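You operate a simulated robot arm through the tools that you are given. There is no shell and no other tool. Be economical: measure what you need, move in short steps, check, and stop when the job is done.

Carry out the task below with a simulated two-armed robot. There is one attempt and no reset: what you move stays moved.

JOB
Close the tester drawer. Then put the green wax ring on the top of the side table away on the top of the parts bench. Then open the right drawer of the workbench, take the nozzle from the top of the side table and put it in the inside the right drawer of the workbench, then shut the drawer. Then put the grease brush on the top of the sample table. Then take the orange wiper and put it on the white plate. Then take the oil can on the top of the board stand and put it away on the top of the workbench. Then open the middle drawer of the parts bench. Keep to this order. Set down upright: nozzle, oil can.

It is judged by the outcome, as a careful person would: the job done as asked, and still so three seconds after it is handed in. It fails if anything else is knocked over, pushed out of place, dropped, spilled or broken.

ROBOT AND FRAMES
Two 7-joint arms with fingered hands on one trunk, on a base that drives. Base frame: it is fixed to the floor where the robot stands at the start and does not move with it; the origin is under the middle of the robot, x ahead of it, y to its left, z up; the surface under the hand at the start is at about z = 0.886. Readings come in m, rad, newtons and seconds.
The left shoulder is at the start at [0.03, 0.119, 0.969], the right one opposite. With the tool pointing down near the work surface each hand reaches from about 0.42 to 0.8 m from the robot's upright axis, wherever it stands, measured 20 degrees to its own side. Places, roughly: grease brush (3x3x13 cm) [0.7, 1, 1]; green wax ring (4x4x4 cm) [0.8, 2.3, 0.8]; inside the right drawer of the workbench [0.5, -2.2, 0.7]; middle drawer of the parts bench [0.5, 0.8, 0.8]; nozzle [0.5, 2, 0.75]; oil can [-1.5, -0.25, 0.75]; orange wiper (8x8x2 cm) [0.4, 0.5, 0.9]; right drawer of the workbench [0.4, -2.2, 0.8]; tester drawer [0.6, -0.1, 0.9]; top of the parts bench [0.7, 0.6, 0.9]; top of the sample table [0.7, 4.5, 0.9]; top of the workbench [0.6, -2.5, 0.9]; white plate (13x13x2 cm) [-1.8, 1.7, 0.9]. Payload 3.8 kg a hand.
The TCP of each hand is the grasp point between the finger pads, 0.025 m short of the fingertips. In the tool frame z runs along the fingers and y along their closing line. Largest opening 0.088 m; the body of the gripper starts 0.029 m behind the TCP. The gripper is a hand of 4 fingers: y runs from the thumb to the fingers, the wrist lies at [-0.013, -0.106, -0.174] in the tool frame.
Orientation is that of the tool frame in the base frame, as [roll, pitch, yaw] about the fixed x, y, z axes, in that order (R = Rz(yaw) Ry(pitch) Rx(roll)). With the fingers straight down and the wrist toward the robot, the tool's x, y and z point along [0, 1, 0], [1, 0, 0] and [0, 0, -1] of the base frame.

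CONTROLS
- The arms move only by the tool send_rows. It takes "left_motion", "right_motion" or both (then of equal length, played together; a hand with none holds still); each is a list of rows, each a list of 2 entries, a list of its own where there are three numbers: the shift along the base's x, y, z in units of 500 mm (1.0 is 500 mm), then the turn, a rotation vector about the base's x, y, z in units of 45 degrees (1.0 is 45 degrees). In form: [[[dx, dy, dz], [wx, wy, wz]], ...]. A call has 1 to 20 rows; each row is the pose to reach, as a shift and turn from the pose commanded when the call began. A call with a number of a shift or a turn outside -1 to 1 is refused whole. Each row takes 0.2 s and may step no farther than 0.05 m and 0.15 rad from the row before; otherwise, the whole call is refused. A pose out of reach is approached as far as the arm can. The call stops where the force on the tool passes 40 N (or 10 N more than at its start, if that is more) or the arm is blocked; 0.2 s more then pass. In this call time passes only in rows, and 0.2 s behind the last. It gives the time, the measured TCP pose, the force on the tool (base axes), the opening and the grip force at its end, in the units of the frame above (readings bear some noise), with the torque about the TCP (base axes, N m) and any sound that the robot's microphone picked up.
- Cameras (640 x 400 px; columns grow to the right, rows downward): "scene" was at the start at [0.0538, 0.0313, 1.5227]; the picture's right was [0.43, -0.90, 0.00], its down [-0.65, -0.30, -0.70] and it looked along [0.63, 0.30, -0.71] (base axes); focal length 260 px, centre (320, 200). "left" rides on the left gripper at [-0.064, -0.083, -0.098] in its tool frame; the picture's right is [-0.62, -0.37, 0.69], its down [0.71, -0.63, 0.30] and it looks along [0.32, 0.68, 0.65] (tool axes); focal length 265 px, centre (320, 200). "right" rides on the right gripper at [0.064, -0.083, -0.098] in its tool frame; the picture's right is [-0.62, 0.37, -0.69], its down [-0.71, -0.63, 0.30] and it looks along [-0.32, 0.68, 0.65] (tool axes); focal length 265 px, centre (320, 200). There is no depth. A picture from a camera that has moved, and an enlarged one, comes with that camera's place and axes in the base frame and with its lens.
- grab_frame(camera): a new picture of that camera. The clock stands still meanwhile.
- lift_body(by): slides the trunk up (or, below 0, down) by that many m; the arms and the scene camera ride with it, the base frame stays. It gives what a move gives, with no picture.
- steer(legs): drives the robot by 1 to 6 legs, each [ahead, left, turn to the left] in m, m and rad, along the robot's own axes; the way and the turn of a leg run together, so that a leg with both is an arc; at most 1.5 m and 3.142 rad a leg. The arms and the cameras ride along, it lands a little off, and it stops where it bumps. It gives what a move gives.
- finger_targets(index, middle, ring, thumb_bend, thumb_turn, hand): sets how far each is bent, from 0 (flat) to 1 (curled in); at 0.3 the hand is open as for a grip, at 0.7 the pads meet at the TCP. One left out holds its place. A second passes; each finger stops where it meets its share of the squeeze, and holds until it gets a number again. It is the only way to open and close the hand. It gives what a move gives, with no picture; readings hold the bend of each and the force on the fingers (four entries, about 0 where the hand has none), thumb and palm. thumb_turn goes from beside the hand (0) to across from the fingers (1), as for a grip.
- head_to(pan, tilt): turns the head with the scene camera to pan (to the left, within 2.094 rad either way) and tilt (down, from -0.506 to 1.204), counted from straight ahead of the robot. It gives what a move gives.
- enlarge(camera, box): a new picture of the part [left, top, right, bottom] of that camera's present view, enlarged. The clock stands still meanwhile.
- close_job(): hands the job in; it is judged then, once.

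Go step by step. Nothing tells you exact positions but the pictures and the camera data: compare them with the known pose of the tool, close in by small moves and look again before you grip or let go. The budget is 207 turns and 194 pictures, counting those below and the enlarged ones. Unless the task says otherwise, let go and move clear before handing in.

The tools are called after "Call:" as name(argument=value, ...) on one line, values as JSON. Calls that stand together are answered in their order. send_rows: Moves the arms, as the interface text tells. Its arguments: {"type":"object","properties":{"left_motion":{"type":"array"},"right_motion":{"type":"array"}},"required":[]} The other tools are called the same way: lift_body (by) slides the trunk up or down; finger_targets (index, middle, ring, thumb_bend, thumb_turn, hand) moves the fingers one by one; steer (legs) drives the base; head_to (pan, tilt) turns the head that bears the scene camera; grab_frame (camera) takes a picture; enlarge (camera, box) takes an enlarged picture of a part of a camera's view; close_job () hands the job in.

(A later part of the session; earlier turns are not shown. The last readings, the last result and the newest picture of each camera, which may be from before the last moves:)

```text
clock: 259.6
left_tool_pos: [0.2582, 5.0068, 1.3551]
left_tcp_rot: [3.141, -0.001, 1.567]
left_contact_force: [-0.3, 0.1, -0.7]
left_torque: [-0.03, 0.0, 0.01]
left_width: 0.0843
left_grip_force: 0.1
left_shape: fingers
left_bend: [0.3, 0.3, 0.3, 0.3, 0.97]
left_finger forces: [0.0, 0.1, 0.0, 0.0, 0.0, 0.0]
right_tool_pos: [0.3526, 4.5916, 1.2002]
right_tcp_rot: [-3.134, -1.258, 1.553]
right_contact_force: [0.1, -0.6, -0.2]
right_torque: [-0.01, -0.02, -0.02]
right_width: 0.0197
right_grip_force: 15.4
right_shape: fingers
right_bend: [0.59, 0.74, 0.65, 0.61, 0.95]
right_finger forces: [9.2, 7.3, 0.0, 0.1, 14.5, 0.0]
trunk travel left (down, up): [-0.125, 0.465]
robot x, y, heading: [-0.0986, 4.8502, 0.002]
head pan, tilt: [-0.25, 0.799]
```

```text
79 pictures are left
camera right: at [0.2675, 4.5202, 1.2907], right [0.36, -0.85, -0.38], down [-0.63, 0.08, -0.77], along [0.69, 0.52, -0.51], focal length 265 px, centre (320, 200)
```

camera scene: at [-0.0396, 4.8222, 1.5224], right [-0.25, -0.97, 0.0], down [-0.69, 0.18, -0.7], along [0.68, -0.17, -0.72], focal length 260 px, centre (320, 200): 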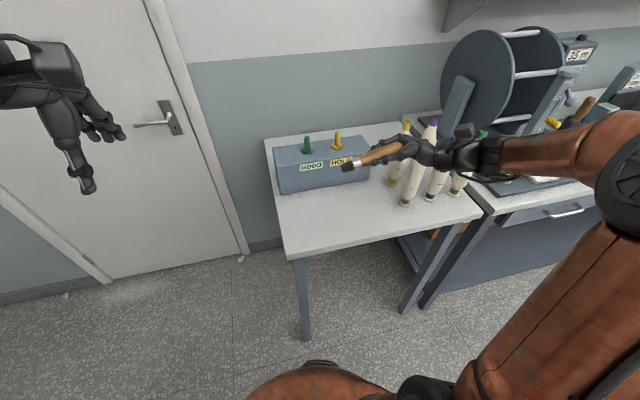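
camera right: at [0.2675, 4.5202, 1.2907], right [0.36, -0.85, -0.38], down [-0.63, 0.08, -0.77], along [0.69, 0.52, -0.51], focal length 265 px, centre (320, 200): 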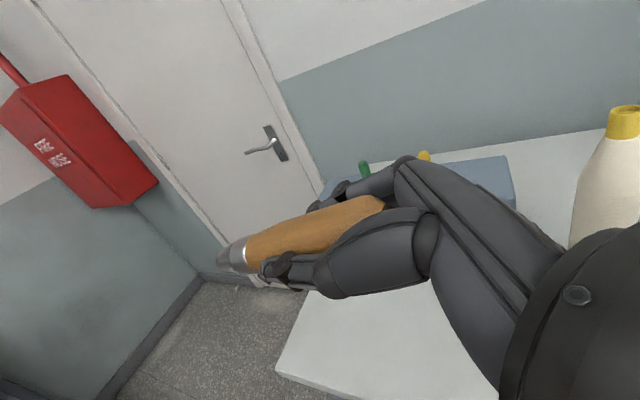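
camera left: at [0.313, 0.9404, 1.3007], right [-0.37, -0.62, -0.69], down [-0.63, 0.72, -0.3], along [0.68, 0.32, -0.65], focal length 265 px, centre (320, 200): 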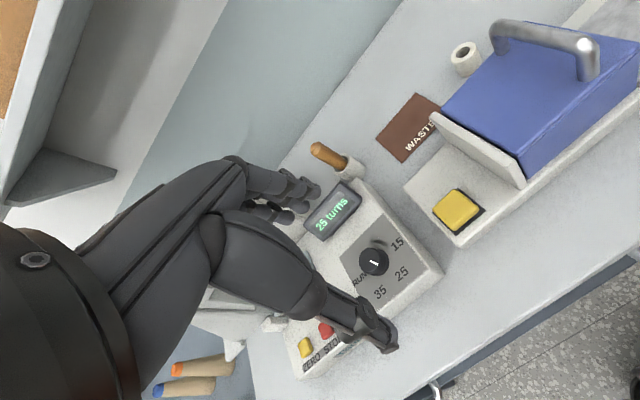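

The table front-left region (x 0.36–0.6, y 4.45–4.8) is free. Moving over it and lowering.

Call:
send_rows(right_motion=[[[0.07, 0.03, 0], [0, 0, 0]], [[0.14, 0.06, 0], [0, 0, 0]], [[0.194, 0.08, -0.03], [0, 0, 0]], [[0.194, 0.08, -0.11], [0, 0, 0]], [[0.194, 0.08, -0.19], [0, 0, 0]], [[0.194, 0.08, -0.27], [0, 0, 0]], [[0.194, 0.08, -0.35], [0, 0, 0]], [[0.194, 0.08, -0.42], [0, 0, 0]]])

Call:
grab_frame(camera="scene")

Call:
grab_frame(camera="right")

```text
clock: 261.4
left_tool_pos: [0.2601, 5.0066, 1.3551]
left_tcp_rot: [-3.142, 0.0, 1.569]
left_contact_force: [0.0, -0.3, 0.2]
left_torque: [-0.01, 0.0, 0.02]
left_width: 0.0842
left_grip_force: 0.1
left_shape: fingers
left_bend: [0.3, 0.3, 0.3, 0.3, 0.97]
left_finger forces: [0.0, 0.0, 0.0, 0.1, 0.1, 0.0]
right_tool_pos: [0.4498, 4.6324, 0.989]
right_tcp_rot: [-3.135, -1.259, 1.554]
right_contact_force: [0.0, -0.5, -1.1]
right_torque: [0.0, 0.02, 0.0]
right_width: 0.0193
right_grip_force: 15.0
right_shape: fingers
right_bend: [0.59, 0.74, 0.65, 0.61, 0.94]
right_finger forces: [9.2, 7.3, 0.0, 0.2, 14.2, 0.1]
trunk travel left (down, up): [-0.125, 0.465]
robot x, y, heading: [-0.0964, 4.8503, -0.004]
head pan, tilt: [-0.25, 0.799]
```

```text
78 pictures are left
camera scene: at [-0.0389, 4.8217, 1.5223], right [-0.25, -0.97, 0.0], down [-0.69, 0.18, -0.7], along [0.67, -0.17, -0.72], focal length 260 px, centre (320, 200)
```

scene: 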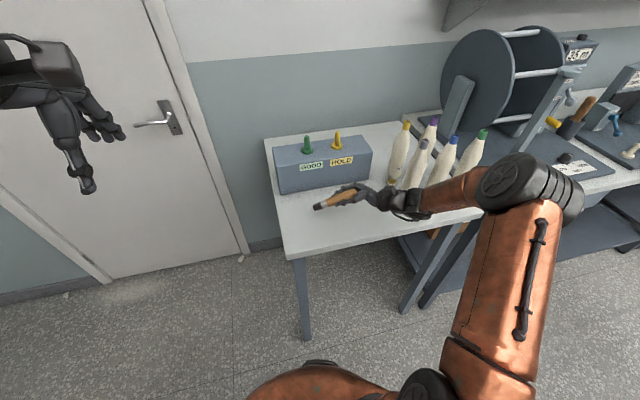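

```text
77 pictures are left
camera right: at [0.3648, 4.5594, 1.0798], right [0.36, -0.85, -0.38], down [-0.63, 0.08, -0.77], along [0.69, 0.52, -0.51], focal length 265 px, centre (320, 200)
```

right: 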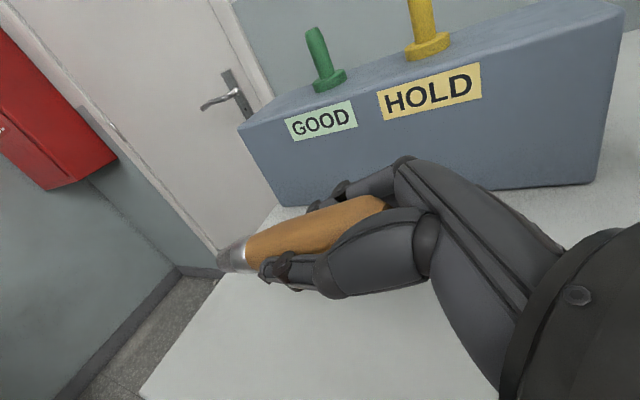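

Clear of the bobbins. Lowering to the surface.

Call:
send_rows(right_motion=[[[0, 0, -0.04], [0, 0, 0]], [[0, 0, -0.07], [0, 0, 0]], [[0, 0, -0.09], [0, 0, 0]]])

Call:
enlarge(camera="scene", box=[260, 120, 460, 260])

Call:
grab_frame(camera="right")

```text
clock: 262.2
left_tool_pos: [0.2608, 5.0064, 1.3549]
left_tcp_rot: [3.141, 0.0, 1.568]
left_contact_force: [-0.4, 0.2, -0.2]
left_torque: [-0.01, -0.03, 0.05]
left_width: 0.0844
left_grip_force: 0.3
left_shape: fingers
left_bend: [0.3, 0.3, 0.3, 0.3, 0.97]
left_finger forces: [0.1, 0.0, 0.1, 0.0, 0.0, 0.0]
right_tool_pos: [0.4503, 4.6319, 0.9441]
right_tcp_rot: [-3.128, -1.261, 1.547]
right_contact_force: [-0.4, -1.0, -0.4]
right_torque: [0.0, 0.0, 0.02]
right_width: 0.0195
right_grip_force: 15.1
right_shape: fingers
right_bend: [0.59, 0.74, 0.65, 0.61, 0.94]
right_finger forces: [9.2, 7.3, 0.0, 0.1, 14.3, 0.0]
trunk travel left (down, up): [-0.125, 0.465]
robot x, y, heading: [-0.099, 4.8461, -0.008]
head pan, tilt: [-0.25, 0.799]
```

```text
2.86 times, centred on (360, 190) of scene
camera zoom: at [-0.0391, 4.8219, 1.5223], right [-0.25, -0.97, 0.0], down [-0.69, 0.18, -0.7], along [0.67, -0.17, -0.72], focal length 743 px, centre (206, 229)
```

zoom: 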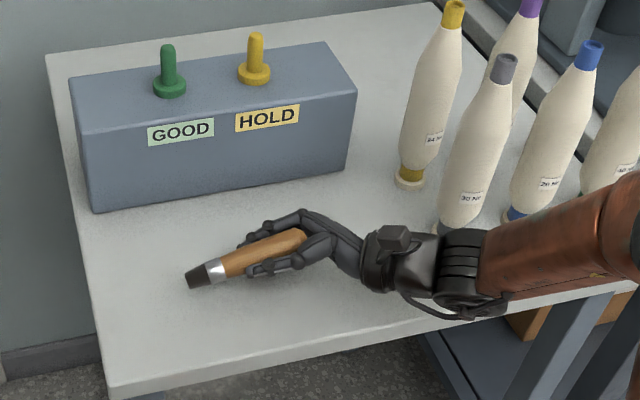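

```text
75 pictures are left
camera right: at [0.3647, 4.5601, 1.035], right [0.36, -0.85, -0.38], down [-0.63, 0.08, -0.77], along [0.69, 0.52, -0.51], focal length 265 px, centre (320, 200)
```

right: 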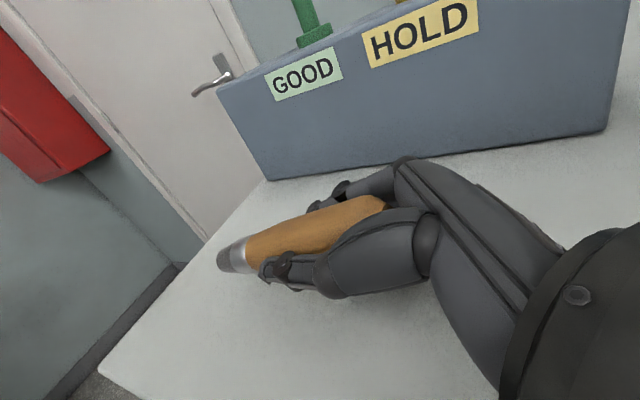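

Call:
send_rows(right_motion=[[[0, 0, -0.01], [0, 0, 0]], [[0, 0, -0.02], [0, 0, 0]]])

Call:
enlarge(camera="right", box=[190, 160, 400, 320])

```text
clock: 262.8
left_tool_pos: [0.2597, 5.0069, 1.3543]
left_tcp_rot: [-3.141, 0.0, 1.567]
left_contact_force: [0.3, 0.1, -0.1]
left_torque: [-0.01, 0.0, -0.01]
left_width: 0.0847
left_grip_force: 0.2
left_shape: fingers
left_bend: [0.3, 0.3, 0.3, 0.3, 0.97]
left_finger forces: [0.0, 0.0, 0.0, 0.0, 0.0, 0.0]
right_tool_pos: [0.4504, 4.6314, 0.9349]
right_tcp_rot: [-3.131, -1.258, 1.552]
right_contact_force: [0.2, 0.7, -1.3]
right_torque: [0.0, -0.04, 0.0]
right_width: 0.0194
right_grip_force: 14.9
right_shape: fingers
right_bend: [0.59, 0.74, 0.65, 0.61, 0.94]
right_finger forces: [9.2, 7.3, 0.0, 0.0, 14.3, 0.1]
trunk travel left (down, up): [-0.125, 0.465]
robot x, y, heading: [-0.097, 4.8442, -0.004]
head pan, tilt: [-0.25, 0.799]
```

```text
2.50 times, centred on (295, 240) of right
camera zoom: at [0.3646, 4.5599, 1.0253], right [0.36, -0.85, -0.38], down [-0.63, 0.08, -0.77], along [0.69, 0.52, -0.51], focal length 664 px, centre (382, 100)
```

zoom: 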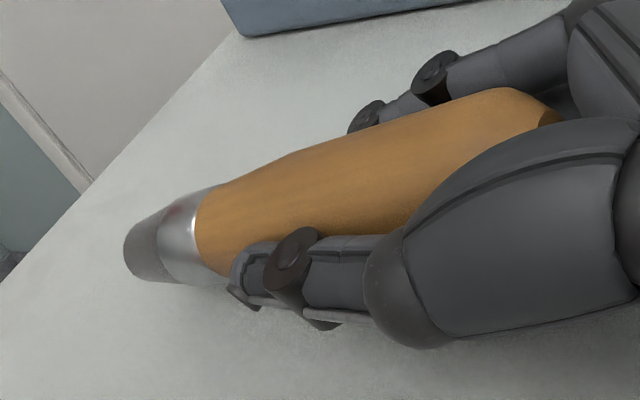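

Call:
send_rows(right_motion=[[[0, 0, -0.01], [0, 0, 0]], [[0, 0, -0.02], [0, 0, 0]]])

Call:
send_rows(right_motion=[[[0, 0, -0.007], [0, 0, 0]], [[0, 0, -0.014], [0, 0, 0]]])

Call:
enlarge(camera="scene", box=[260, 120, 460, 260])

```text
clock: 263.4
left_tool_pos: [0.2572, 5.0067, 1.3548]
left_tcp_rot: [3.141, 0.0, 1.569]
left_contact_force: [-0.4, 0.9, -0.7]
left_torque: [-0.02, 0.0, 0.01]
left_width: 0.0845
left_grip_force: 0.0
left_shape: fingers
left_bend: [0.3, 0.3, 0.3, 0.3, 0.97]
left_finger forces: [0.1, 0.1, 0.0, 0.0, 0.0, 0.0]
right_tool_pos: [0.4497, 4.6326, 0.9293]
right_tcp_rot: [3.121, -1.264, 1.579]
right_contact_force: [3.9, -3.4, 22.1]
right_torque: [0.22, -0.3, -0.12]
right_width: 0.0194
right_grip_force: 26.4
right_shape: fingers
right_bend: [0.59, 0.74, 0.65, 0.61, 0.94]
right_finger forces: [9.2, 7.3, 21.9, 0.1, 14.3, 0.0]
trunk travel left (down, up): [-0.125, 0.465]
robot x, y, heading: [-0.1007, 4.8452, -0.004]
head pan, tilt: [-0.25, 0.799]
```

```text
clock: 263.9
left_tool_pos: [0.259, 5.0067, 1.3561]
left_tcp_rot: [3.14, 0.001, 1.567]
left_contact_force: [0.0, 0.2, -0.5]
left_torque: [0.02, 0.01, 0.01]
left_width: 0.0845
left_grip_force: 0.1
left_shape: fingers
left_bend: [0.3, 0.3, 0.3, 0.3, 0.97]
left_finger forces: [0.0, 0.0, 0.0, 0.0, 0.0, 0.0]
right_tool_pos: [0.4537, 4.6341, 0.9305]
right_tcp_rot: [3.095, -1.271, 1.604]
right_contact_force: [0.4, -0.8, 18.5]
right_torque: [0.2, -0.15, -0.02]
right_width: 0.0194
right_grip_force: 24.9
right_shape: fingers
right_bend: [0.59, 0.74, 0.68, 0.61, 0.94]
right_finger forces: [9.2, 7.3, 19.2, 0.0, 14.4, 0.1]
trunk travel left (down, up): [-0.125, 0.465]
robot x, y, heading: [-0.1003, 4.8497, -0.004]
head pan, tilt: [-0.25, 0.799]
stopped in row 2 (right hand): the force on the tool passed its limit at 42 N (the readings are from after the stop); the commanded pose is now the measured one
```

```text
2.86 times, centred on (360, 190) of scene
camera zoom: at [-0.0398, 4.8227, 1.5223], right [-0.25, -0.97, 0.0], down [-0.69, 0.18, -0.7], along [0.67, -0.18, -0.72], focal length 743 px, centre (206, 229)
```

zoom: 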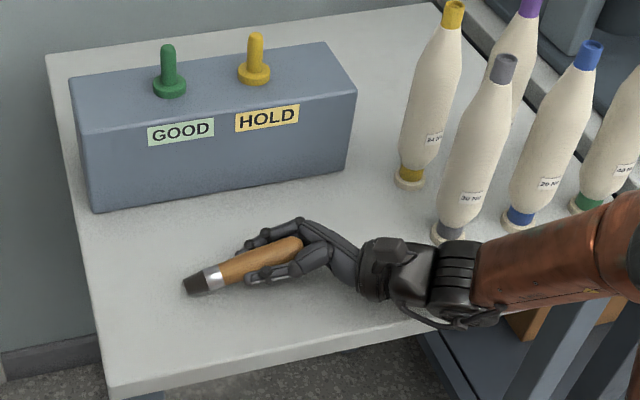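

The hand's lower finger touches the table with the brush just above it, tip down. Easing up slightly and opening so it settles between thumb and fingers.

Call:
send_rows(right_motion=[[[0, 0, 0.006], [0, 0, 0]]])

Call:
finger_targets(hand="right", index=0.5, middle=0.5, ring=0.35, thumb_bend=0.5)

Call:
enlarge(camera="scene", box=[260, 120, 460, 260])

Call:
grab_frame(camera="right")

```text
clock: 264.4
left_tool_pos: [0.2589, 5.0073, 1.3556]
left_tcp_rot: [-3.141, 0.002, 1.568]
left_contact_force: [0.7, -0.5, 0.0]
left_torque: [-0.04, 0.01, -0.01]
left_width: 0.0845
left_grip_force: 0.1
left_shape: fingers
left_bend: [0.3, 0.3, 0.3, 0.3, 0.97]
left_finger forces: [0.0, 0.0, 0.1, 0.0, 0.0, 0.0]
right_tool_pos: [0.4519, 4.6328, 0.9303]
right_tcp_rot: [3.113, -1.269, 1.586]
right_contact_force: [1.3, -0.7, 15.0]
right_torque: [0.2, -0.15, -0.02]
right_width: 0.0196
right_grip_force: 23.3
right_shape: fingers
right_bend: [0.59, 0.74, 0.66, 0.61, 0.94]
right_finger forces: [9.2, 7.3, 15.5, 0.0, 14.4, 0.1]
trunk travel left (down, up): [-0.125, 0.465]
robot x, y, heading: [-0.0969, 4.8451, -0.004]
head pan, tilt: [-0.25, 0.799]
```

```text
clock: 265.4
left_tool_pos: [0.2599, 5.007, 1.3558]
left_tcp_rot: [3.141, 0.0, 1.565]
left_contact_force: [0.1, 0.2, -0.5]
left_torque: [0.02, -0.01, 0.01]
left_width: 0.0846
left_grip_force: 0.1
left_shape: fingers
left_bend: [0.3, 0.3, 0.3, 0.3, 0.97]
left_finger forces: [0.0, 0.0, 0.1, 0.1, 0.0, 0.0]
right_tool_pos: [0.4519, 4.6316, 0.9294]
right_tcp_rot: [3.117, -1.267, 1.584]
right_contact_force: [-1.8, 0.7, 4.8]
right_torque: [0.1, -0.15, 0.07]
right_width: 0.0414
right_grip_force: 2.3
right_shape: fingers
right_bend: [0.5, 0.5, 0.38, 0.5, 0.97]
right_finger forces: [0.0, 0.0, 4.9, 0.0, 0.0, 0.1]
trunk travel left (down, up): [-0.125, 0.465]
robot x, y, heading: [-0.0956, 4.8467, -0.005]
head pan, tilt: [-0.25, 0.799]
```

```text
2.86 times, centred on (360, 190) of scene
camera zoom: at [-0.0403, 4.8224, 1.5224], right [-0.25, -0.97, 0.0], down [-0.69, 0.18, -0.7], along [0.68, -0.18, -0.72], focal length 743 px, centre (206, 229)
```

zoom: 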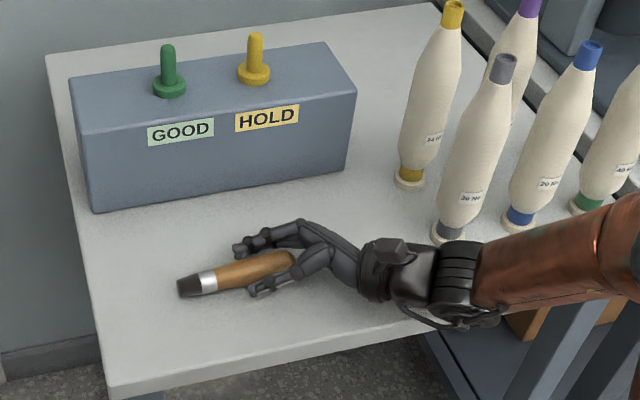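

```text
71 pictures are left
camera right: at [0.3651, 4.5596, 1.0178], right [0.36, -0.85, -0.38], down [-0.62, 0.08, -0.78], along [0.69, 0.52, -0.5], focal length 265 px, centre (320, 200)
```

right: 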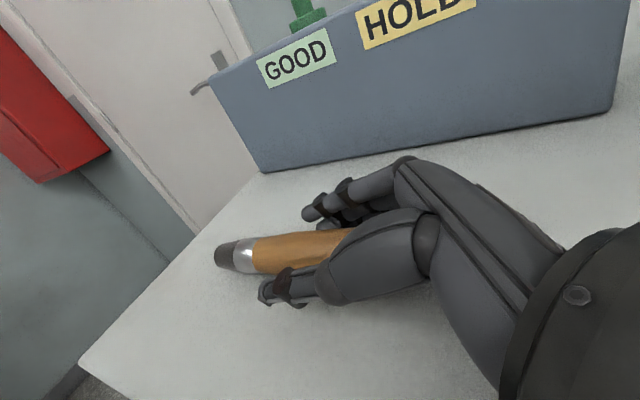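

The brush lies on the table. Opening fully and lifting straight up.

Call:
finger_targets(hand="right", index=0.3, middle=0.3, ring=0.3, thumb_bend=0.25)

Call:
send_rows(right_motion=[[[0, 0, 0.03], [0, 0, 0]], [[0, 0, 0.08], [0, 0, 0]], [[0, 0, 0.15], [0, 0, 0]], [[0, 0, 0.23], [0, 0, 0]], [[0, 0, 0.31], [0, 0, 0]], [[0, 0, 0.39], [0, 0, 0]], [[-0.06, 0, 0.46], [0, 0, 0]], [[-0.14, 0, 0.5], [0, 0, 0]], [[-0.22, 0, 0.5], [0, 0, 0]]])

Call:
enlarge(camera="scene", box=[240, 110, 500, 280])

```text
clock: 266.4
left_tool_pos: [0.2606, 5.007, 1.3559]
left_tcp_rot: [3.14, 0.0, 1.568]
left_contact_force: [0.2, -0.5, 0.3]
left_torque: [0.03, -0.01, 0.0]
left_width: 0.0842
left_grip_force: 0.0
left_shape: fingers
left_bend: [0.3, 0.3, 0.3, 0.3, 0.97]
left_finger forces: [0.0, 0.0, 0.0, 0.0, 0.1, 0.0]
right_tool_pos: [0.4513, 4.6329, 0.9291]
right_tcp_rot: [3.119, -1.267, 1.581]
right_contact_force: [-1.6, 0.0, 1.0]
right_torque: [0.02, -0.06, 0.01]
right_width: 0.0878
right_grip_force: 1.1
right_shape: fingers
right_bend: [0.3, 0.3, 0.32, 0.25, 0.97]
right_finger forces: [0.0, 0.1, 2.4, 0.0, 0.0, 0.1]
trunk travel left (down, up): [-0.125, 0.465]
robot x, y, heading: [-0.0963, 4.8391, 0.0]
head pan, tilt: [-0.25, 0.799]
```

```text
clock: 268.4
left_tool_pos: [0.2595, 5.0067, 1.3568]
left_tcp_rot: [3.141, 0.0, 1.568]
left_contact_force: [-0.3, -0.3, -0.2]
left_torque: [-0.01, 0.0, 0.01]
left_width: 0.0845
left_grip_force: 0.1
left_shape: fingers
left_bend: [0.3, 0.3, 0.3, 0.3, 0.97]
left_finger forces: [0.0, 0.0, 0.0, 0.0, 0.0, 0.1]
right_tool_pos: [0.3412, 4.6325, 1.1804]
right_tcp_rot: [3.113, -1.265, 1.588]
right_contact_force: [-0.4, 0.5, -0.2]
right_torque: [-0.01, 0.02, -0.04]
right_width: 0.0878
right_grip_force: 0.0
right_shape: fingers
right_bend: [0.3, 0.3, 0.3, 0.25, 0.97]
right_finger forces: [0.1, 0.0, 0.0, 0.1, 0.1, 0.1]
trunk travel left (down, up): [-0.125, 0.465]
robot x, y, heading: [-0.0978, 4.843, -0.006]
head pan, tilt: [-0.25, 0.799]
```

```text
2.35 times, centred on (370, 195) of scene
camera zoom: at [-0.0404, 4.8224, 1.5224], right [-0.25, -0.97, 0.0], down [-0.69, 0.18, -0.7], along [0.68, -0.18, -0.72], focal length 612 px, centre (202, 212)
```

zoom: 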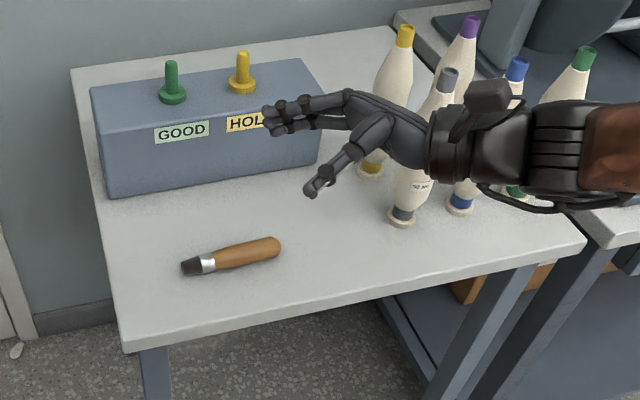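

Brush lies safely on the sample table. Backing off, restoring the hand, then driving to the orange wiper on the parts bench.

Call:
steer(legs=[[-0.28, 0, 0.003]])

Call:
send_rows(right_motion=[[[0, -0.02, 0], [-0.15, 0, 0]], [[0, -0.04, 0], [-0.3, 0, 0]], [[0, -0.06, 0], [-0.45, 0, 0]], [[0, -0.08, 0], [-0.6, 0, 0]], [[0, -0.1, 0], [-0.75, 0, 0]], [[0, -0.1, 0], [-0.9, 0, 0]], [[0, -0.1, 0], [-1.0, 0, 0]]])

Call:
send_rows(right_motion=[[[0, 0, 0], [-0.15, 0, 0]], [[0, 0, 0], [-0.3, 0, 0]], [[0, 0, 0], [-0.45, 0, 0]], [[0, 0, 0], [-0.6, 0, 0]]])

Call:
steer(legs=[[0, -1.5, 0], [0, -1.5, 0], [0.05, -1.5, 0]])

Call:
head_to(pan=0.25, tilt=0.8)

Call:
grab_frame(camera="scene")

```text
clock: 270.3
left_tool_pos: [-0.0264, 5.0083, 1.3553]
left_tcp_rot: [3.141, 0.0, 1.568]
left_contact_force: [0.3, -0.3, -0.1]
left_torque: [0.0, -0.01, -0.02]
left_width: 0.0847
left_grip_force: 0.1
left_shape: fingers
left_bend: [0.3, 0.3, 0.3, 0.3, 0.97]
left_finger forces: [0.0, 0.1, 0.1, 0.0, 0.0, 0.0]
right_tool_pos: [0.057, 4.634, 1.1799]
right_tcp_rot: [3.115, -1.267, 1.586]
right_contact_force: [0.1, -0.6, 0.1]
right_torque: [0.0, 0.01, -0.02]
right_width: 0.0881
right_grip_force: 0.0
right_shape: fingers
right_bend: [0.3, 0.3, 0.3, 0.25, 0.97]
right_finger forces: [0.1, 0.0, 0.0, 0.0, 0.1, 0.0]
trunk travel left (down, up): [-0.125, 0.465]
robot x, y, heading: [-0.3846, 4.8468, -0.006]
head pan, tilt: [-0.25, 0.799]
```

```text
clock: 271.9
left_tool_pos: [-0.0246, 5.0085, 1.3557]
left_tcp_rot: [3.141, 0.001, 1.568]
left_contact_force: [0.2, -0.1, -0.9]
left_torque: [0.01, 0.01, 0.02]
left_width: 0.0845
left_grip_force: 0.0
left_shape: fingers
left_bend: [0.3, 0.3, 0.3, 0.3, 0.97]
left_finger forces: [0.0, 0.0, 0.1, 0.1, 0.1, 0.1]
right_tool_pos: [0.0578, 4.585, 1.1803]
right_tcp_rot: [3.128, -0.48, 1.574]
right_contact_force: [-0.9, 0.1, -0.3]
right_torque: [-0.01, -0.01, 0.03]
right_width: 0.088
right_grip_force: 0.1
right_shape: fingers
right_bend: [0.3, 0.3, 0.3, 0.25, 0.97]
right_finger forces: [0.0, 0.0, 0.1, 0.1, 0.1, 0.1]
trunk travel left (down, up): [-0.125, 0.465]
robot x, y, heading: [-0.3855, 4.8471, -0.007]
head pan, tilt: [-0.25, 0.799]
```

```text
clock: 272.9
left_tool_pos: [-0.0257, 5.0076, 1.3547]
left_tcp_rot: [3.141, -0.001, 1.567]
left_contact_force: [0.1, -0.6, 0.7]
left_torque: [-0.02, -0.01, -0.02]
left_width: 0.0847
left_grip_force: 0.0
left_shape: fingers
left_bend: [0.3, 0.3, 0.3, 0.3, 0.97]
left_finger forces: [0.0, 0.0, 0.0, 0.0, 0.0, 0.0]
right_tool_pos: [0.058, 4.584, 1.1785]
right_tcp_rot: [3.128, -0.011, 1.573]
right_contact_force: [-0.2, -0.1, 0.1]
right_torque: [-0.01, 0.01, 0.02]
right_width: 0.0882
right_grip_force: 0.1
right_shape: fingers
right_bend: [0.3, 0.3, 0.3, 0.25, 0.97]
right_finger forces: [0.0, 0.0, 0.1, 0.0, 0.0, 0.0]
trunk travel left (down, up): [-0.125, 0.465]
robot x, y, heading: [-0.3865, 4.8454, 0.001]
head pan, tilt: [-0.25, 0.799]
```

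```text
refused: leg 3 is longer than a leg can be; nothing moved
```

```text
clock: 273.9
left_tool_pos: [-0.0255, 5.0085, 1.3546]
left_tcp_rot: [3.141, 0.001, 1.568]
left_contact_force: [-0.7, 0.5, 0.1]
left_torque: [0.03, 0.01, -0.01]
left_width: 0.0845
left_grip_force: 0.2
left_shape: fingers
left_bend: [0.3, 0.3, 0.3, 0.3, 0.97]
left_finger forces: [0.1, 0.0, 0.0, 0.0, 0.0, 0.0]
right_tool_pos: [0.0574, 4.5841, 1.1792]
right_tcp_rot: [3.129, -0.009, 1.575]
right_contact_force: [0.1, -0.7, 0.4]
right_torque: [-0.01, -0.01, 0.02]
right_width: 0.0877
right_grip_force: 0.0
right_shape: fingers
right_bend: [0.3, 0.3, 0.3, 0.25, 0.97]
right_finger forces: [0.1, 0.1, 0.0, 0.1, 0.0, 0.1]
trunk travel left (down, up): [-0.125, 0.465]
robot x, y, heading: [-0.3858, 4.849, -0.005]
head pan, tilt: [0.25, 0.799]
```

```text
69 pictures are left
camera scene: at [-0.3243, 4.8631, 1.5224], right [0.24, -0.97, 0.0], down [-0.7, -0.17, -0.7], along [0.68, 0.17, -0.72], focal length 260 px, centre (320, 200)
```

scene: 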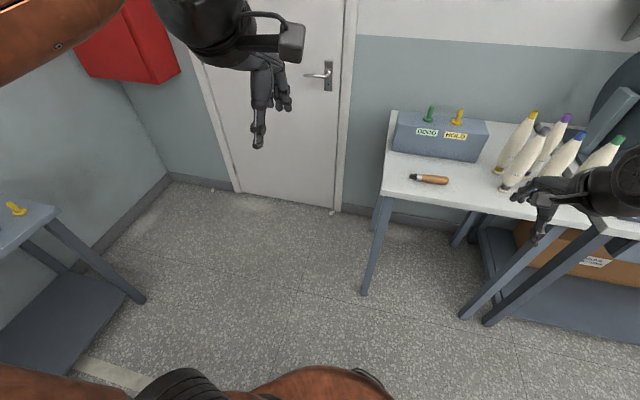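

Brush remains in place. Re-issuing the drive with shorter legs.

Call:
steer(legs=[[0, -1.4, 0], [0, -1.4, 0], [0.03, -1.4, 0], [0.05, -0.37, 0.003]])

Call:
head_to(pan=0.25, tilt=0.85)

Call:
grab_frame(camera="scene")

```text
clock: 295.8
left_tool_pos: [0.0446, 0.4723, 1.3564]
left_tcp_rot: [-3.141, 0.0, 1.573]
left_contact_force: [-0.2, 0.1, 0.1]
left_torque: [0.0, 0.02, -0.03]
left_width: 0.0844
left_grip_force: 0.0
left_shape: fingers
left_bend: [0.3, 0.3, 0.3, 0.3, 0.97]
left_finger forces: [0.0, 0.0, 0.1, 0.1, 0.0, 0.0]
right_tool_pos: [0.131, 0.0493, 1.1793]
right_tcp_rot: [3.131, -0.01, 1.58]
right_contact_force: [0.8, 0.4, -0.9]
right_torque: [0.05, -0.01, -0.02]
right_width: 0.0878
right_grip_force: 0.0
right_shape: fingers
right_bend: [0.3, 0.3, 0.3, 0.25, 0.97]
right_finger forces: [0.0, 0.0, 0.1, 0.1, 0.1, 0.0]
trunk travel left (down, up): [-0.125, 0.465]
robot x, y, heading: [-0.3126, 0.3085, 0.002]
head pan, tilt: [0.25, 0.799]
```

```text
clock: 296.4
left_tool_pos: [0.044, 0.4746, 1.3545]
left_tcp_rot: [-3.141, 0.0, 1.576]
left_contact_force: [-0.4, 0.3, -0.1]
left_torque: [-0.03, 0.02, -0.01]
left_width: 0.0847
left_grip_force: 0.0
left_shape: fingers
left_bend: [0.3, 0.3, 0.3, 0.3, 0.97]
left_finger forces: [0.0, 0.1, 0.1, 0.0, 0.0, 0.1]
right_tool_pos: [0.1296, 0.0505, 1.1789]
right_tcp_rot: [3.13, -0.011, 1.581]
right_contact_force: [0.5, 0.4, 0.1]
right_torque: [0.0, -0.02, -0.03]
right_width: 0.0881
right_grip_force: 0.1
right_shape: fingers
right_bend: [0.3, 0.3, 0.3, 0.25, 0.97]
right_finger forces: [0.0, 0.0, 0.0, 0.0, 0.0, 0.0]
trunk travel left (down, up): [-0.125, 0.465]
robot x, y, heading: [-0.3135, 0.3087, -0.001]
head pan, tilt: [0.25, 0.85]
```

```text
68 pictures are left
camera scene: at [-0.2559, 0.3261, 1.5184], right [0.25, -0.97, 0.0], down [-0.73, -0.19, -0.66], along [0.64, 0.16, -0.75], focal length 260 px, centre (320, 200)
```

scene: 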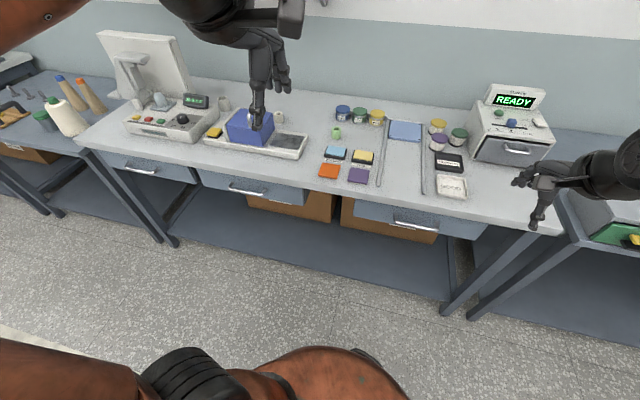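

Call:
steer(legs=[[0.3, -0.06, 0.001]])

Call:
send_rows(left_motion=[[[0.02, 0.02, -0.08], [0, 0, 0]], [[0.06, 0.05, -0.16], [0, 0, 0]], [[0.1, 0.08, -0.24], [0, 0, 0]], [[0.13, 0.1, -0.32], [0, 0, 0]], [[0.15, 0.1, -0.4], [0, 0, 0]], [[0.15, 0.1, -0.48], [0, 0, 0]]])

Call:
grab_frame(camera="left")

Call:
enlarge(camera="scene", box=[220, 180, 440, 330])

```text
clock: 298.5
left_tool_pos: [0.3419, 0.4161, 1.3545]
left_tcp_rot: [-3.14, 0.001, 1.575]
left_contact_force: [0.0, -1.1, 0.9]
left_torque: [-0.03, -0.01, -0.01]
left_width: 0.0847
left_grip_force: 0.2
left_shape: fingers
left_bend: [0.3, 0.3, 0.3, 0.3, 0.97]
left_finger forces: [0.0, 0.1, 0.0, 0.0, 0.0, 0.0]
right_tool_pos: [0.4287, -0.0071, 1.1797]
right_tcp_rot: [3.13, -0.011, 1.584]
right_contact_force: [-0.1, -0.8, -0.4]
right_torque: [-0.02, 0.0, 0.01]
right_width: 0.088
right_grip_force: 0.1
right_shape: fingers
right_bend: [0.3, 0.3, 0.3, 0.25, 0.97]
right_finger forces: [0.0, 0.1, 0.0, 0.1, 0.0, 0.0]
trunk travel left (down, up): [-0.125, 0.465]
robot x, y, heading: [-0.0185, 0.2494, 0.005]
head pan, tilt: [0.25, 0.85]
```

```text
clock: 299.9
left_tool_pos: [0.4173, 0.4658, 1.1143]
left_tcp_rot: [-3.141, 0.004, 1.575]
left_contact_force: [0.1, -0.5, -0.5]
left_torque: [-0.01, 0.0, -0.01]
left_width: 0.0845
left_grip_force: 0.0
left_shape: fingers
left_bend: [0.3, 0.3, 0.3, 0.3, 0.97]
left_finger forces: [0.0, 0.1, 0.0, 0.1, 0.1, 0.1]
right_tool_pos: [0.4271, -0.0075, 1.1804]
right_tcp_rot: [3.13, -0.011, 1.585]
right_contact_force: [-0.2, -0.5, -0.7]
right_torque: [0.0, -0.02, 0.01]
right_width: 0.0876
right_grip_force: 0.0
right_shape: fingers
right_bend: [0.3, 0.3, 0.3, 0.25, 0.97]
right_finger forces: [0.1, 0.1, 0.0, 0.0, 0.0, 0.0]
trunk travel left (down, up): [-0.125, 0.465]
robot x, y, heading: [-0.0135, 0.2493, 0.006]
head pan, tilt: [0.25, 0.85]
```

```text
67 pictures are left
camera left: at [0.3321, 0.3994, 1.2099], right [-0.37, -0.62, -0.69], down [-0.63, 0.71, -0.31], along [0.68, 0.33, -0.65], focal length 265 px, centre (320, 200)
```

left: 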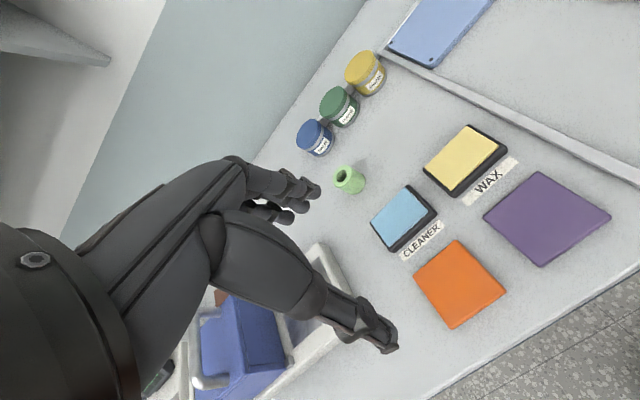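

```text
2.67 times, centred on (330, 255) of scene
camera zoom: at [0.0411, 0.2673, 1.5183], right [0.25, -0.97, 0.0], down [-0.73, -0.19, -0.66], along [0.64, 0.17, -0.75], focal length 694 px, centre (293, 53)
```

zoom: 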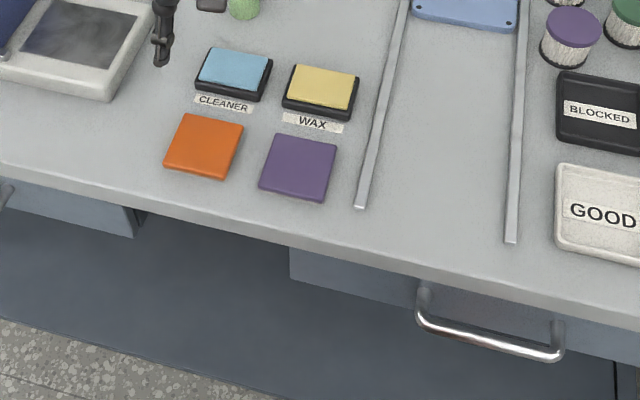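

The wiper is ~7×7 cm centred at [0.414, 0.465], turned ~4°. Lowering to a hover to check.

Call:
send_rows(left_motion=[[[-0.004, 0, -0.08], [0, 0, 0.09]], [[-0.006, 0, -0.16], [0, 0, 0.09]], [[-0.006, 0, -0.24], [0, 0, 0.09]], [[-0.006, 0, -0.3], [0, 0, 0.09]]])

Call:
grab_frame(camera="left")

Call:
enlarge(camera="scene", box=[220, 180, 380, 290])

```text
clock: 300.9
left_tool_pos: [0.4122, 0.4661, 0.9653]
left_tcp_rot: [-3.141, 0.002, 1.647]
left_contact_force: [-0.6, 0.0, -0.9]
left_torque: [-0.01, 0.01, 0.05]
left_width: 0.0846
left_grip_force: 0.0
left_shape: fingers
left_bend: [0.3, 0.3, 0.3, 0.3, 0.97]
left_finger forces: [0.0, 0.0, 0.0, 0.1, 0.0, 0.0]
right_tool_pos: [0.4272, -0.0063, 1.1787]
right_tcp_rot: [3.128, -0.01, 1.586]
right_contact_force: [0.0, 0.4, -0.1]
right_torque: [0.01, 0.01, 0.02]
right_width: 0.0879
right_grip_force: 0.2
right_shape: fingers
right_bend: [0.3, 0.3, 0.3, 0.25, 0.97]
right_finger forces: [0.0, 0.0, 0.1, 0.1, 0.1, 0.0]
trunk travel left (down, up): [-0.125, 0.465]
robot x, y, heading: [-0.0157, 0.253, 0.005]
head pan, tilt: [0.25, 0.85]
```

```text
65 pictures are left
camera left: at [0.3331, 0.3948, 1.0612], right [-0.32, -0.65, -0.69], down [-0.68, 0.66, -0.3], along [0.66, 0.37, -0.66], focal length 265 px, centre (320, 200)
```

left: 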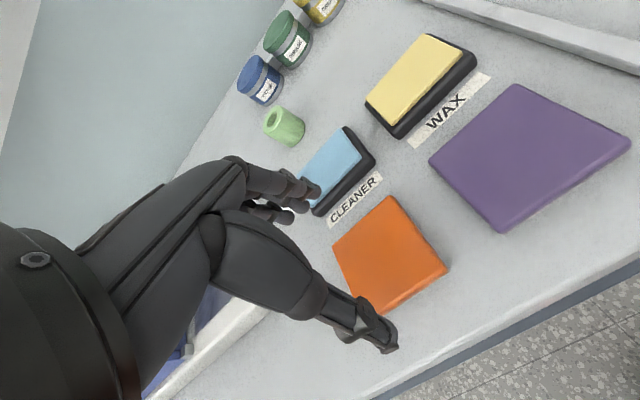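

```text
3.64 times, centred on (300, 235) of scene
camera zoom: at [0.0411, 0.2678, 1.5183], right [0.25, -0.97, 0.0], down [-0.73, -0.19, -0.66], along [0.64, 0.17, -0.75], focal length 946 px, centre (393, 73)
```

zoom: 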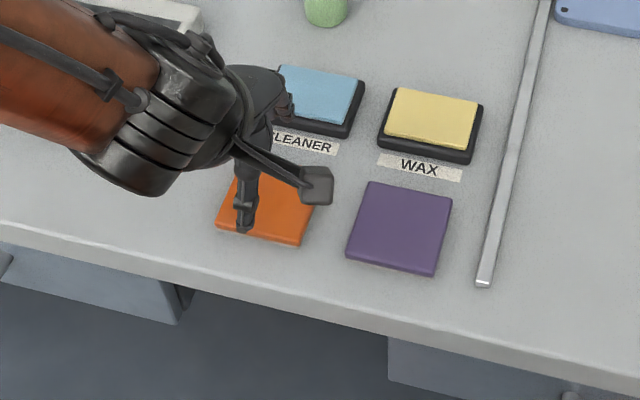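

Nearly centred (5 mm correction in y). Opening to maximum and descending over the wiper.

Call:
finger_targets(hand="left", index=0.26, middle=0.26, ring=0.26, thumb_bend=0.25)

Call:
send_rows(left_motion=[[[0.003, -0.01, -0.03], [0, 0, 0]], [[0.003, -0.01, -0.06], [0, 0, 0]], [[0.003, -0.01, -0.08], [0, 0, 0]], [[0.003, -0.01, -0.1], [0, 0, 0]]])

Call:
grab_frame(camera="left")

Call:
enlarge(camera="scene", box=[220, 180, 380, 290])

```text
clock: 301.9
left_tool_pos: [0.4117, 0.4656, 0.9659]
left_tcp_rot: [3.14, 0.001, 1.649]
left_contact_force: [0.2, 0.2, -0.2]
left_torque: [0.01, 0.02, 0.0]
left_width: 0.0926
left_grip_force: 0.1
left_shape: fingers
left_bend: [0.26, 0.26, 0.26, 0.25, 0.97]
left_finger forces: [0.0, 0.0, 0.0, 0.0, 0.1, 0.0]
right_tool_pos: [0.4274, -0.0074, 1.1793]
right_tcp_rot: [3.129, -0.01, 1.585]
right_contact_force: [-0.2, -0.3, 0.4]
right_torque: [0.01, -0.01, -0.01]
right_width: 0.0878
right_grip_force: 0.1
right_shape: fingers
right_bend: [0.3, 0.3, 0.3, 0.25, 0.97]
right_finger forces: [0.1, 0.0, 0.0, 0.0, 0.1, 0.0]
trunk travel left (down, up): [-0.125, 0.465]
robot x, y, heading: [-0.0136, 0.25, 0.005]
head pan, tilt: [0.25, 0.85]
```

```text
clock: 302.9
left_tool_pos: [0.4141, 0.4606, 0.9146]
left_tcp_rot: [3.141, 0.001, 1.648]
left_contact_force: [-0.7, 0.3, 0.1]
left_torque: [0.0, 0.0, 0.01]
left_width: 0.0929
left_grip_force: 0.1
left_shape: fingers
left_bend: [0.26, 0.26, 0.26, 0.25, 0.97]
left_finger forces: [0.0, 0.0, 0.0, 0.0, 0.0, 0.1]
right_tool_pos: [0.4278, -0.0078, 1.1806]
right_tcp_rot: [3.13, -0.011, 1.585]
right_contact_force: [-0.1, 0.6, 0.0]
right_torque: [-0.04, -0.01, 0.01]
right_width: 0.0879
right_grip_force: 0.0
right_shape: fingers
right_bend: [0.3, 0.3, 0.3, 0.25, 0.97]
right_finger forces: [0.0, 0.1, 0.0, 0.1, 0.0, 0.0]
trunk travel left (down, up): [-0.125, 0.465]
robot x, y, heading: [-0.0159, 0.2505, 0.008]
head pan, tilt: [0.25, 0.85]
```

```text
63 pictures are left
camera left: at [0.3344, 0.3897, 1.011], right [-0.32, -0.65, -0.69], down [-0.68, 0.66, -0.3], along [0.66, 0.38, -0.65], focal length 265 px, centre (320, 200)
```

left: 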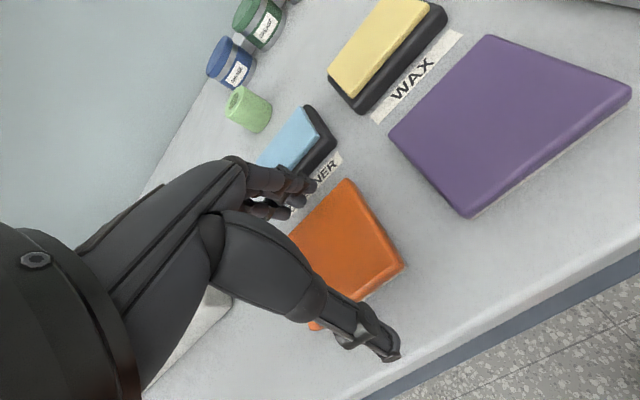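

```text
3.64 times, centred on (300, 235) of scene
camera zoom: at [0.0409, 0.2674, 1.5183], right [0.25, -0.97, 0.0], down [-0.73, -0.19, -0.66], along [0.64, 0.17, -0.75], focal length 946 px, centre (393, 73)
```

zoom: 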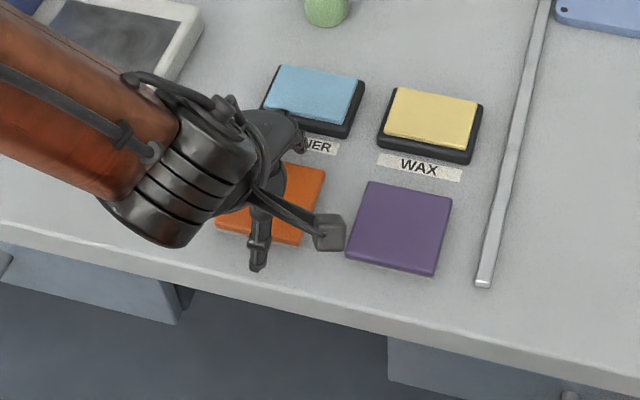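

Straddling the wiper. A last 4 mm down, then closing.

Call:
send_rows(left_motion=[[[0, 0, -0.008], [0, 0, 0]]])

Call:
finger_targets(hand="left", index=0.5, middle=0.5, ring=0.5, thumb_bend=0.5)

Call:
grab_frame(camera="left")

```text
clock: 303.3
left_tool_pos: [0.4143, 0.4607, 0.9117]
left_tcp_rot: [-3.141, 0.0, 1.647]
left_contact_force: [0.0, 0.2, 0.5]
left_torque: [-0.02, 0.04, -0.03]
left_width: 0.0928
left_grip_force: 0.0
left_shape: fingers
left_bend: [0.26, 0.26, 0.26, 0.25, 0.97]
left_finger forces: [0.0, 0.0, 0.1, 0.0, 0.1, 0.0]
right_tool_pos: [0.4271, -0.0072, 1.1796]
right_tcp_rot: [3.128, -0.008, 1.585]
right_contact_force: [-0.2, -0.4, -0.2]
right_torque: [0.0, -0.01, 0.0]
right_width: 0.0879
right_grip_force: 0.0
right_shape: fingers
right_bend: [0.3, 0.3, 0.3, 0.25, 0.97]
right_finger forces: [0.0, 0.0, 0.0, 0.1, 0.0, 0.0]
trunk travel left (down, up): [-0.125, 0.465]
robot x, y, heading: [-0.0147, 0.2507, 0.004]
head pan, tilt: [0.25, 0.85]
```

```text
clock: 304.3
left_tool_pos: [0.4141, 0.4609, 0.9111]
left_tcp_rot: [3.141, -0.002, 1.647]
left_contact_force: [1.7, -0.7, 2.1]
left_torque: [0.02, -0.09, 0.0]
left_width: 0.0636
left_grip_force: 10.2
left_shape: fingers
left_bend: [0.44, 0.45, 0.45, 0.38, 0.96]
left_finger forces: [4.0, 3.7, 3.2, 0.0, 9.7, 0.0]
right_tool_pos: [0.4275, -0.0079, 1.1795]
right_tcp_rot: [3.129, -0.008, 1.585]
right_contact_force: [0.0, 0.3, 0.1]
right_torque: [0.0, 0.03, 0.01]
right_width: 0.0878
right_grip_force: 0.1
right_shape: fingers
right_bend: [0.3, 0.3, 0.3, 0.25, 0.97]
right_finger forces: [0.1, 0.0, 0.1, 0.0, 0.1, 0.0]
trunk travel left (down, up): [-0.125, 0.465]
robot x, y, heading: [-0.0177, 0.2511, 0.009]
head pan, tilt: [0.25, 0.85]
```

```text
61 pictures are left
camera left: at [0.3343, 0.3891, 1.0074], right [-0.32, -0.65, -0.69], down [-0.68, 0.66, -0.3], along [0.66, 0.38, -0.65], focal length 265 px, centre (320, 200)
```

left: 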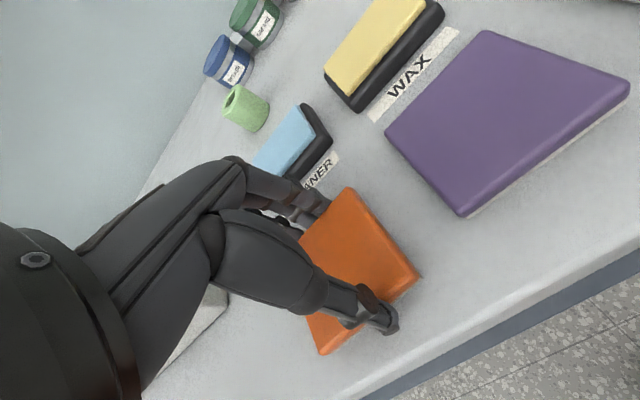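

All fingers hold it. Squeezing a bit more and lifting.

Call:
finger_targets(hand="left", index=0.56, middle=0.56, ring=0.56, thumb_bend=0.56)

Call:
send_rows(left_motion=[[[0, 0, 0.03], [0, 0, 0]], [[0, 0, 0.08], [0, 0, 0]], [[0, 0, 0.15], [0, 0, 0]], [[0, 0, 0.23], [0, 0, 0]], [[0, 0, 0.31], [0, 0, 0]], [[0, 0, 0.39], [0, 0, -0.04]], [[0, 0, 0.47], [0, 0, -0.09]], [[0, 0, 0.52], [0, 0, -0.09]]])

Call:
grab_frame(camera="left")

Call:
grab_frame(camera="scene")

```text
clock: 305.3
left_tool_pos: [0.4147, 0.4601, 0.9118]
left_tcp_rot: [3.141, -0.001, 1.649]
left_contact_force: [1.2, -0.2, 3.1]
left_torque: [0.05, -0.1, -0.03]
left_width: 0.0632
left_grip_force: 13.2
left_shape: fingers
left_bend: [0.48, 0.5, 0.5, 0.36, 0.95]
left_finger forces: [4.8, 4.8, 4.3, 0.0, 12.5, 0.1]
right_tool_pos: [0.4278, -0.0076, 1.1787]
right_tcp_rot: [3.129, -0.01, 1.585]
right_contact_force: [0.4, -0.3, -1.0]
right_torque: [0.0, 0.0, -0.04]
right_width: 0.0878
right_grip_force: 0.0
right_shape: fingers
right_bend: [0.3, 0.3, 0.3, 0.25, 0.97]
right_finger forces: [0.1, 0.0, 0.0, 0.0, 0.0, 0.0]
trunk travel left (down, up): [-0.125, 0.465]
robot x, y, heading: [-0.0146, 0.2523, 0.001]
head pan, tilt: [0.25, 0.85]
```

```text
clock: 307.1
left_tool_pos: [0.4124, 0.4609, 1.1707]
left_tcp_rot: [3.141, 0.002, 1.577]
left_contact_force: [0.6, 0.2, -0.7]
left_torque: [-0.01, 0.01, 0.02]
left_width: 0.0628
left_grip_force: 12.5
left_shape: fingers
left_bend: [0.48, 0.5, 0.5, 0.36, 0.95]
left_finger forces: [4.7, 4.3, 3.6, 0.1, 12.1, 0.1]
right_tool_pos: [0.428, -0.0072, 1.1795]
right_tcp_rot: [3.13, -0.011, 1.585]
right_contact_force: [-0.2, 0.6, -0.1]
right_torque: [0.0, -0.01, 0.01]
right_width: 0.0878
right_grip_force: 0.1
right_shape: fingers
right_bend: [0.3, 0.3, 0.3, 0.25, 0.97]
right_finger forces: [0.0, 0.1, 0.0, 0.1, 0.1, 0.0]
trunk travel left (down, up): [-0.125, 0.465]
robot x, y, heading: [-0.0159, 0.25, 0.005]
head pan, tilt: [0.25, 0.85]
```

```text
60 pictures are left
camera left: at [0.3291, 0.3951, 1.2676], right [-0.36, -0.62, -0.69], down [-0.63, 0.71, -0.31], along [0.68, 0.33, -0.65], focal length 265 px, centre (320, 200)
```

left: 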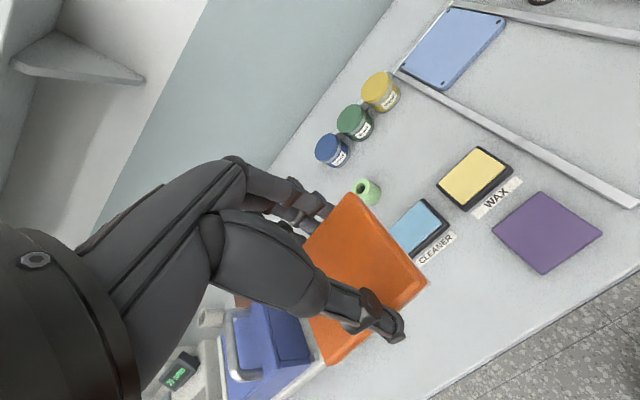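

```text
59 pictures are left
camera scene: at [0.0406, 0.2671, 1.5183], right [0.25, -0.97, 0.0], down [-0.73, -0.19, -0.66], along [0.64, 0.17, -0.75], focal length 260 px, centre (320, 200)
```

scene: 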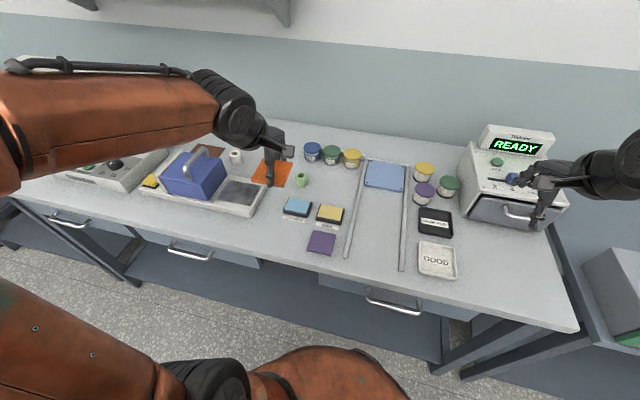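

Wiper is held. Backing away and driving toward the plate's side, then looking behind-left.

Call:
steer(legs=[[-0.33, 0, 0], [0, 1.4, 0], [0, 0, 1.57]])

Call:
head_to(pan=1.2, tilt=0.4)

Call:
grab_frame(camera="scene")

```text
clock: 319.7
left_tool_pos: [-0.5562, 2.0779, 1.1717]
left_tcp_rot: [3.141, -0.001, 3.139]
left_contact_force: [-0.3, 0.4, -0.5]
left_torque: [0.01, -0.02, 0.02]
left_width: 0.0628
left_grip_force: 11.8
left_shape: fingers
left_bend: [0.49, 0.51, 0.51, 0.36, 0.95]
left_finger forces: [4.5, 4.1, 3.6, 0.0, 11.7, 0.0]
right_tool_pos: [-0.0876, 2.087, 1.1795]
right_tcp_rot: [3.129, -0.011, -3.138]
right_contact_force: [0.3, 0.1, -0.4]
right_torque: [0.0, -0.02, -0.01]
right_width: 0.0881
right_grip_force: 0.2
right_shape: fingers
right_bend: [0.3, 0.3, 0.3, 0.25, 0.97]
right_finger forces: [0.0, 0.0, 0.0, 0.0, 0.1, 0.1]
trunk travel left (down, up): [-0.125, 0.465]
robot x, y, heading: [-0.3477, 1.6458, 1.561]
head pan, tilt: [0.25, 0.85]
```

```text
clock: 320.9
left_tool_pos: [-0.5562, 2.0779, 1.1709]
left_tcp_rot: [3.141, 0.0, 3.138]
left_contact_force: [0.4, -1.2, -0.4]
left_torque: [0.02, 0.01, 0.0]
left_width: 0.0626
left_grip_force: 11.8
left_shape: fingers
left_bend: [0.49, 0.51, 0.51, 0.36, 0.95]
left_finger forces: [4.6, 4.1, 3.6, 0.0, 11.7, 0.1]
right_tool_pos: [-0.0872, 2.0874, 1.1803]
right_tcp_rot: [3.129, -0.01, -3.138]
right_contact_force: [-1.0, 0.1, -0.1]
right_torque: [-0.02, 0.01, -0.01]
right_width: 0.0877
right_grip_force: 0.2
right_shape: fingers
right_bend: [0.3, 0.3, 0.3, 0.25, 0.97]
right_finger forces: [0.0, 0.0, 0.0, 0.0, 0.1, 0.0]
trunk travel left (down, up): [-0.125, 0.465]
robot x, y, heading: [-0.3496, 1.6457, 1.564]
head pan, tilt: [1.201, 0.4]
```

```text
58 pictures are left
camera scene: at [-0.4365, 1.6572, 1.5574], right [0.37, 0.93, 0.0], down [0.36, -0.14, -0.92], along [-0.86, 0.34, -0.39], focal length 260 px, centre (320, 200)
```

scene: 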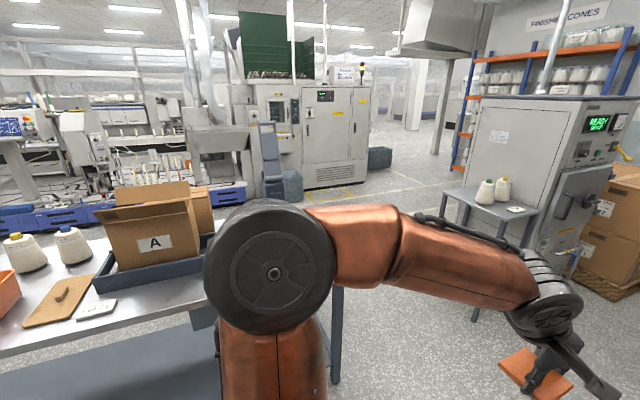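

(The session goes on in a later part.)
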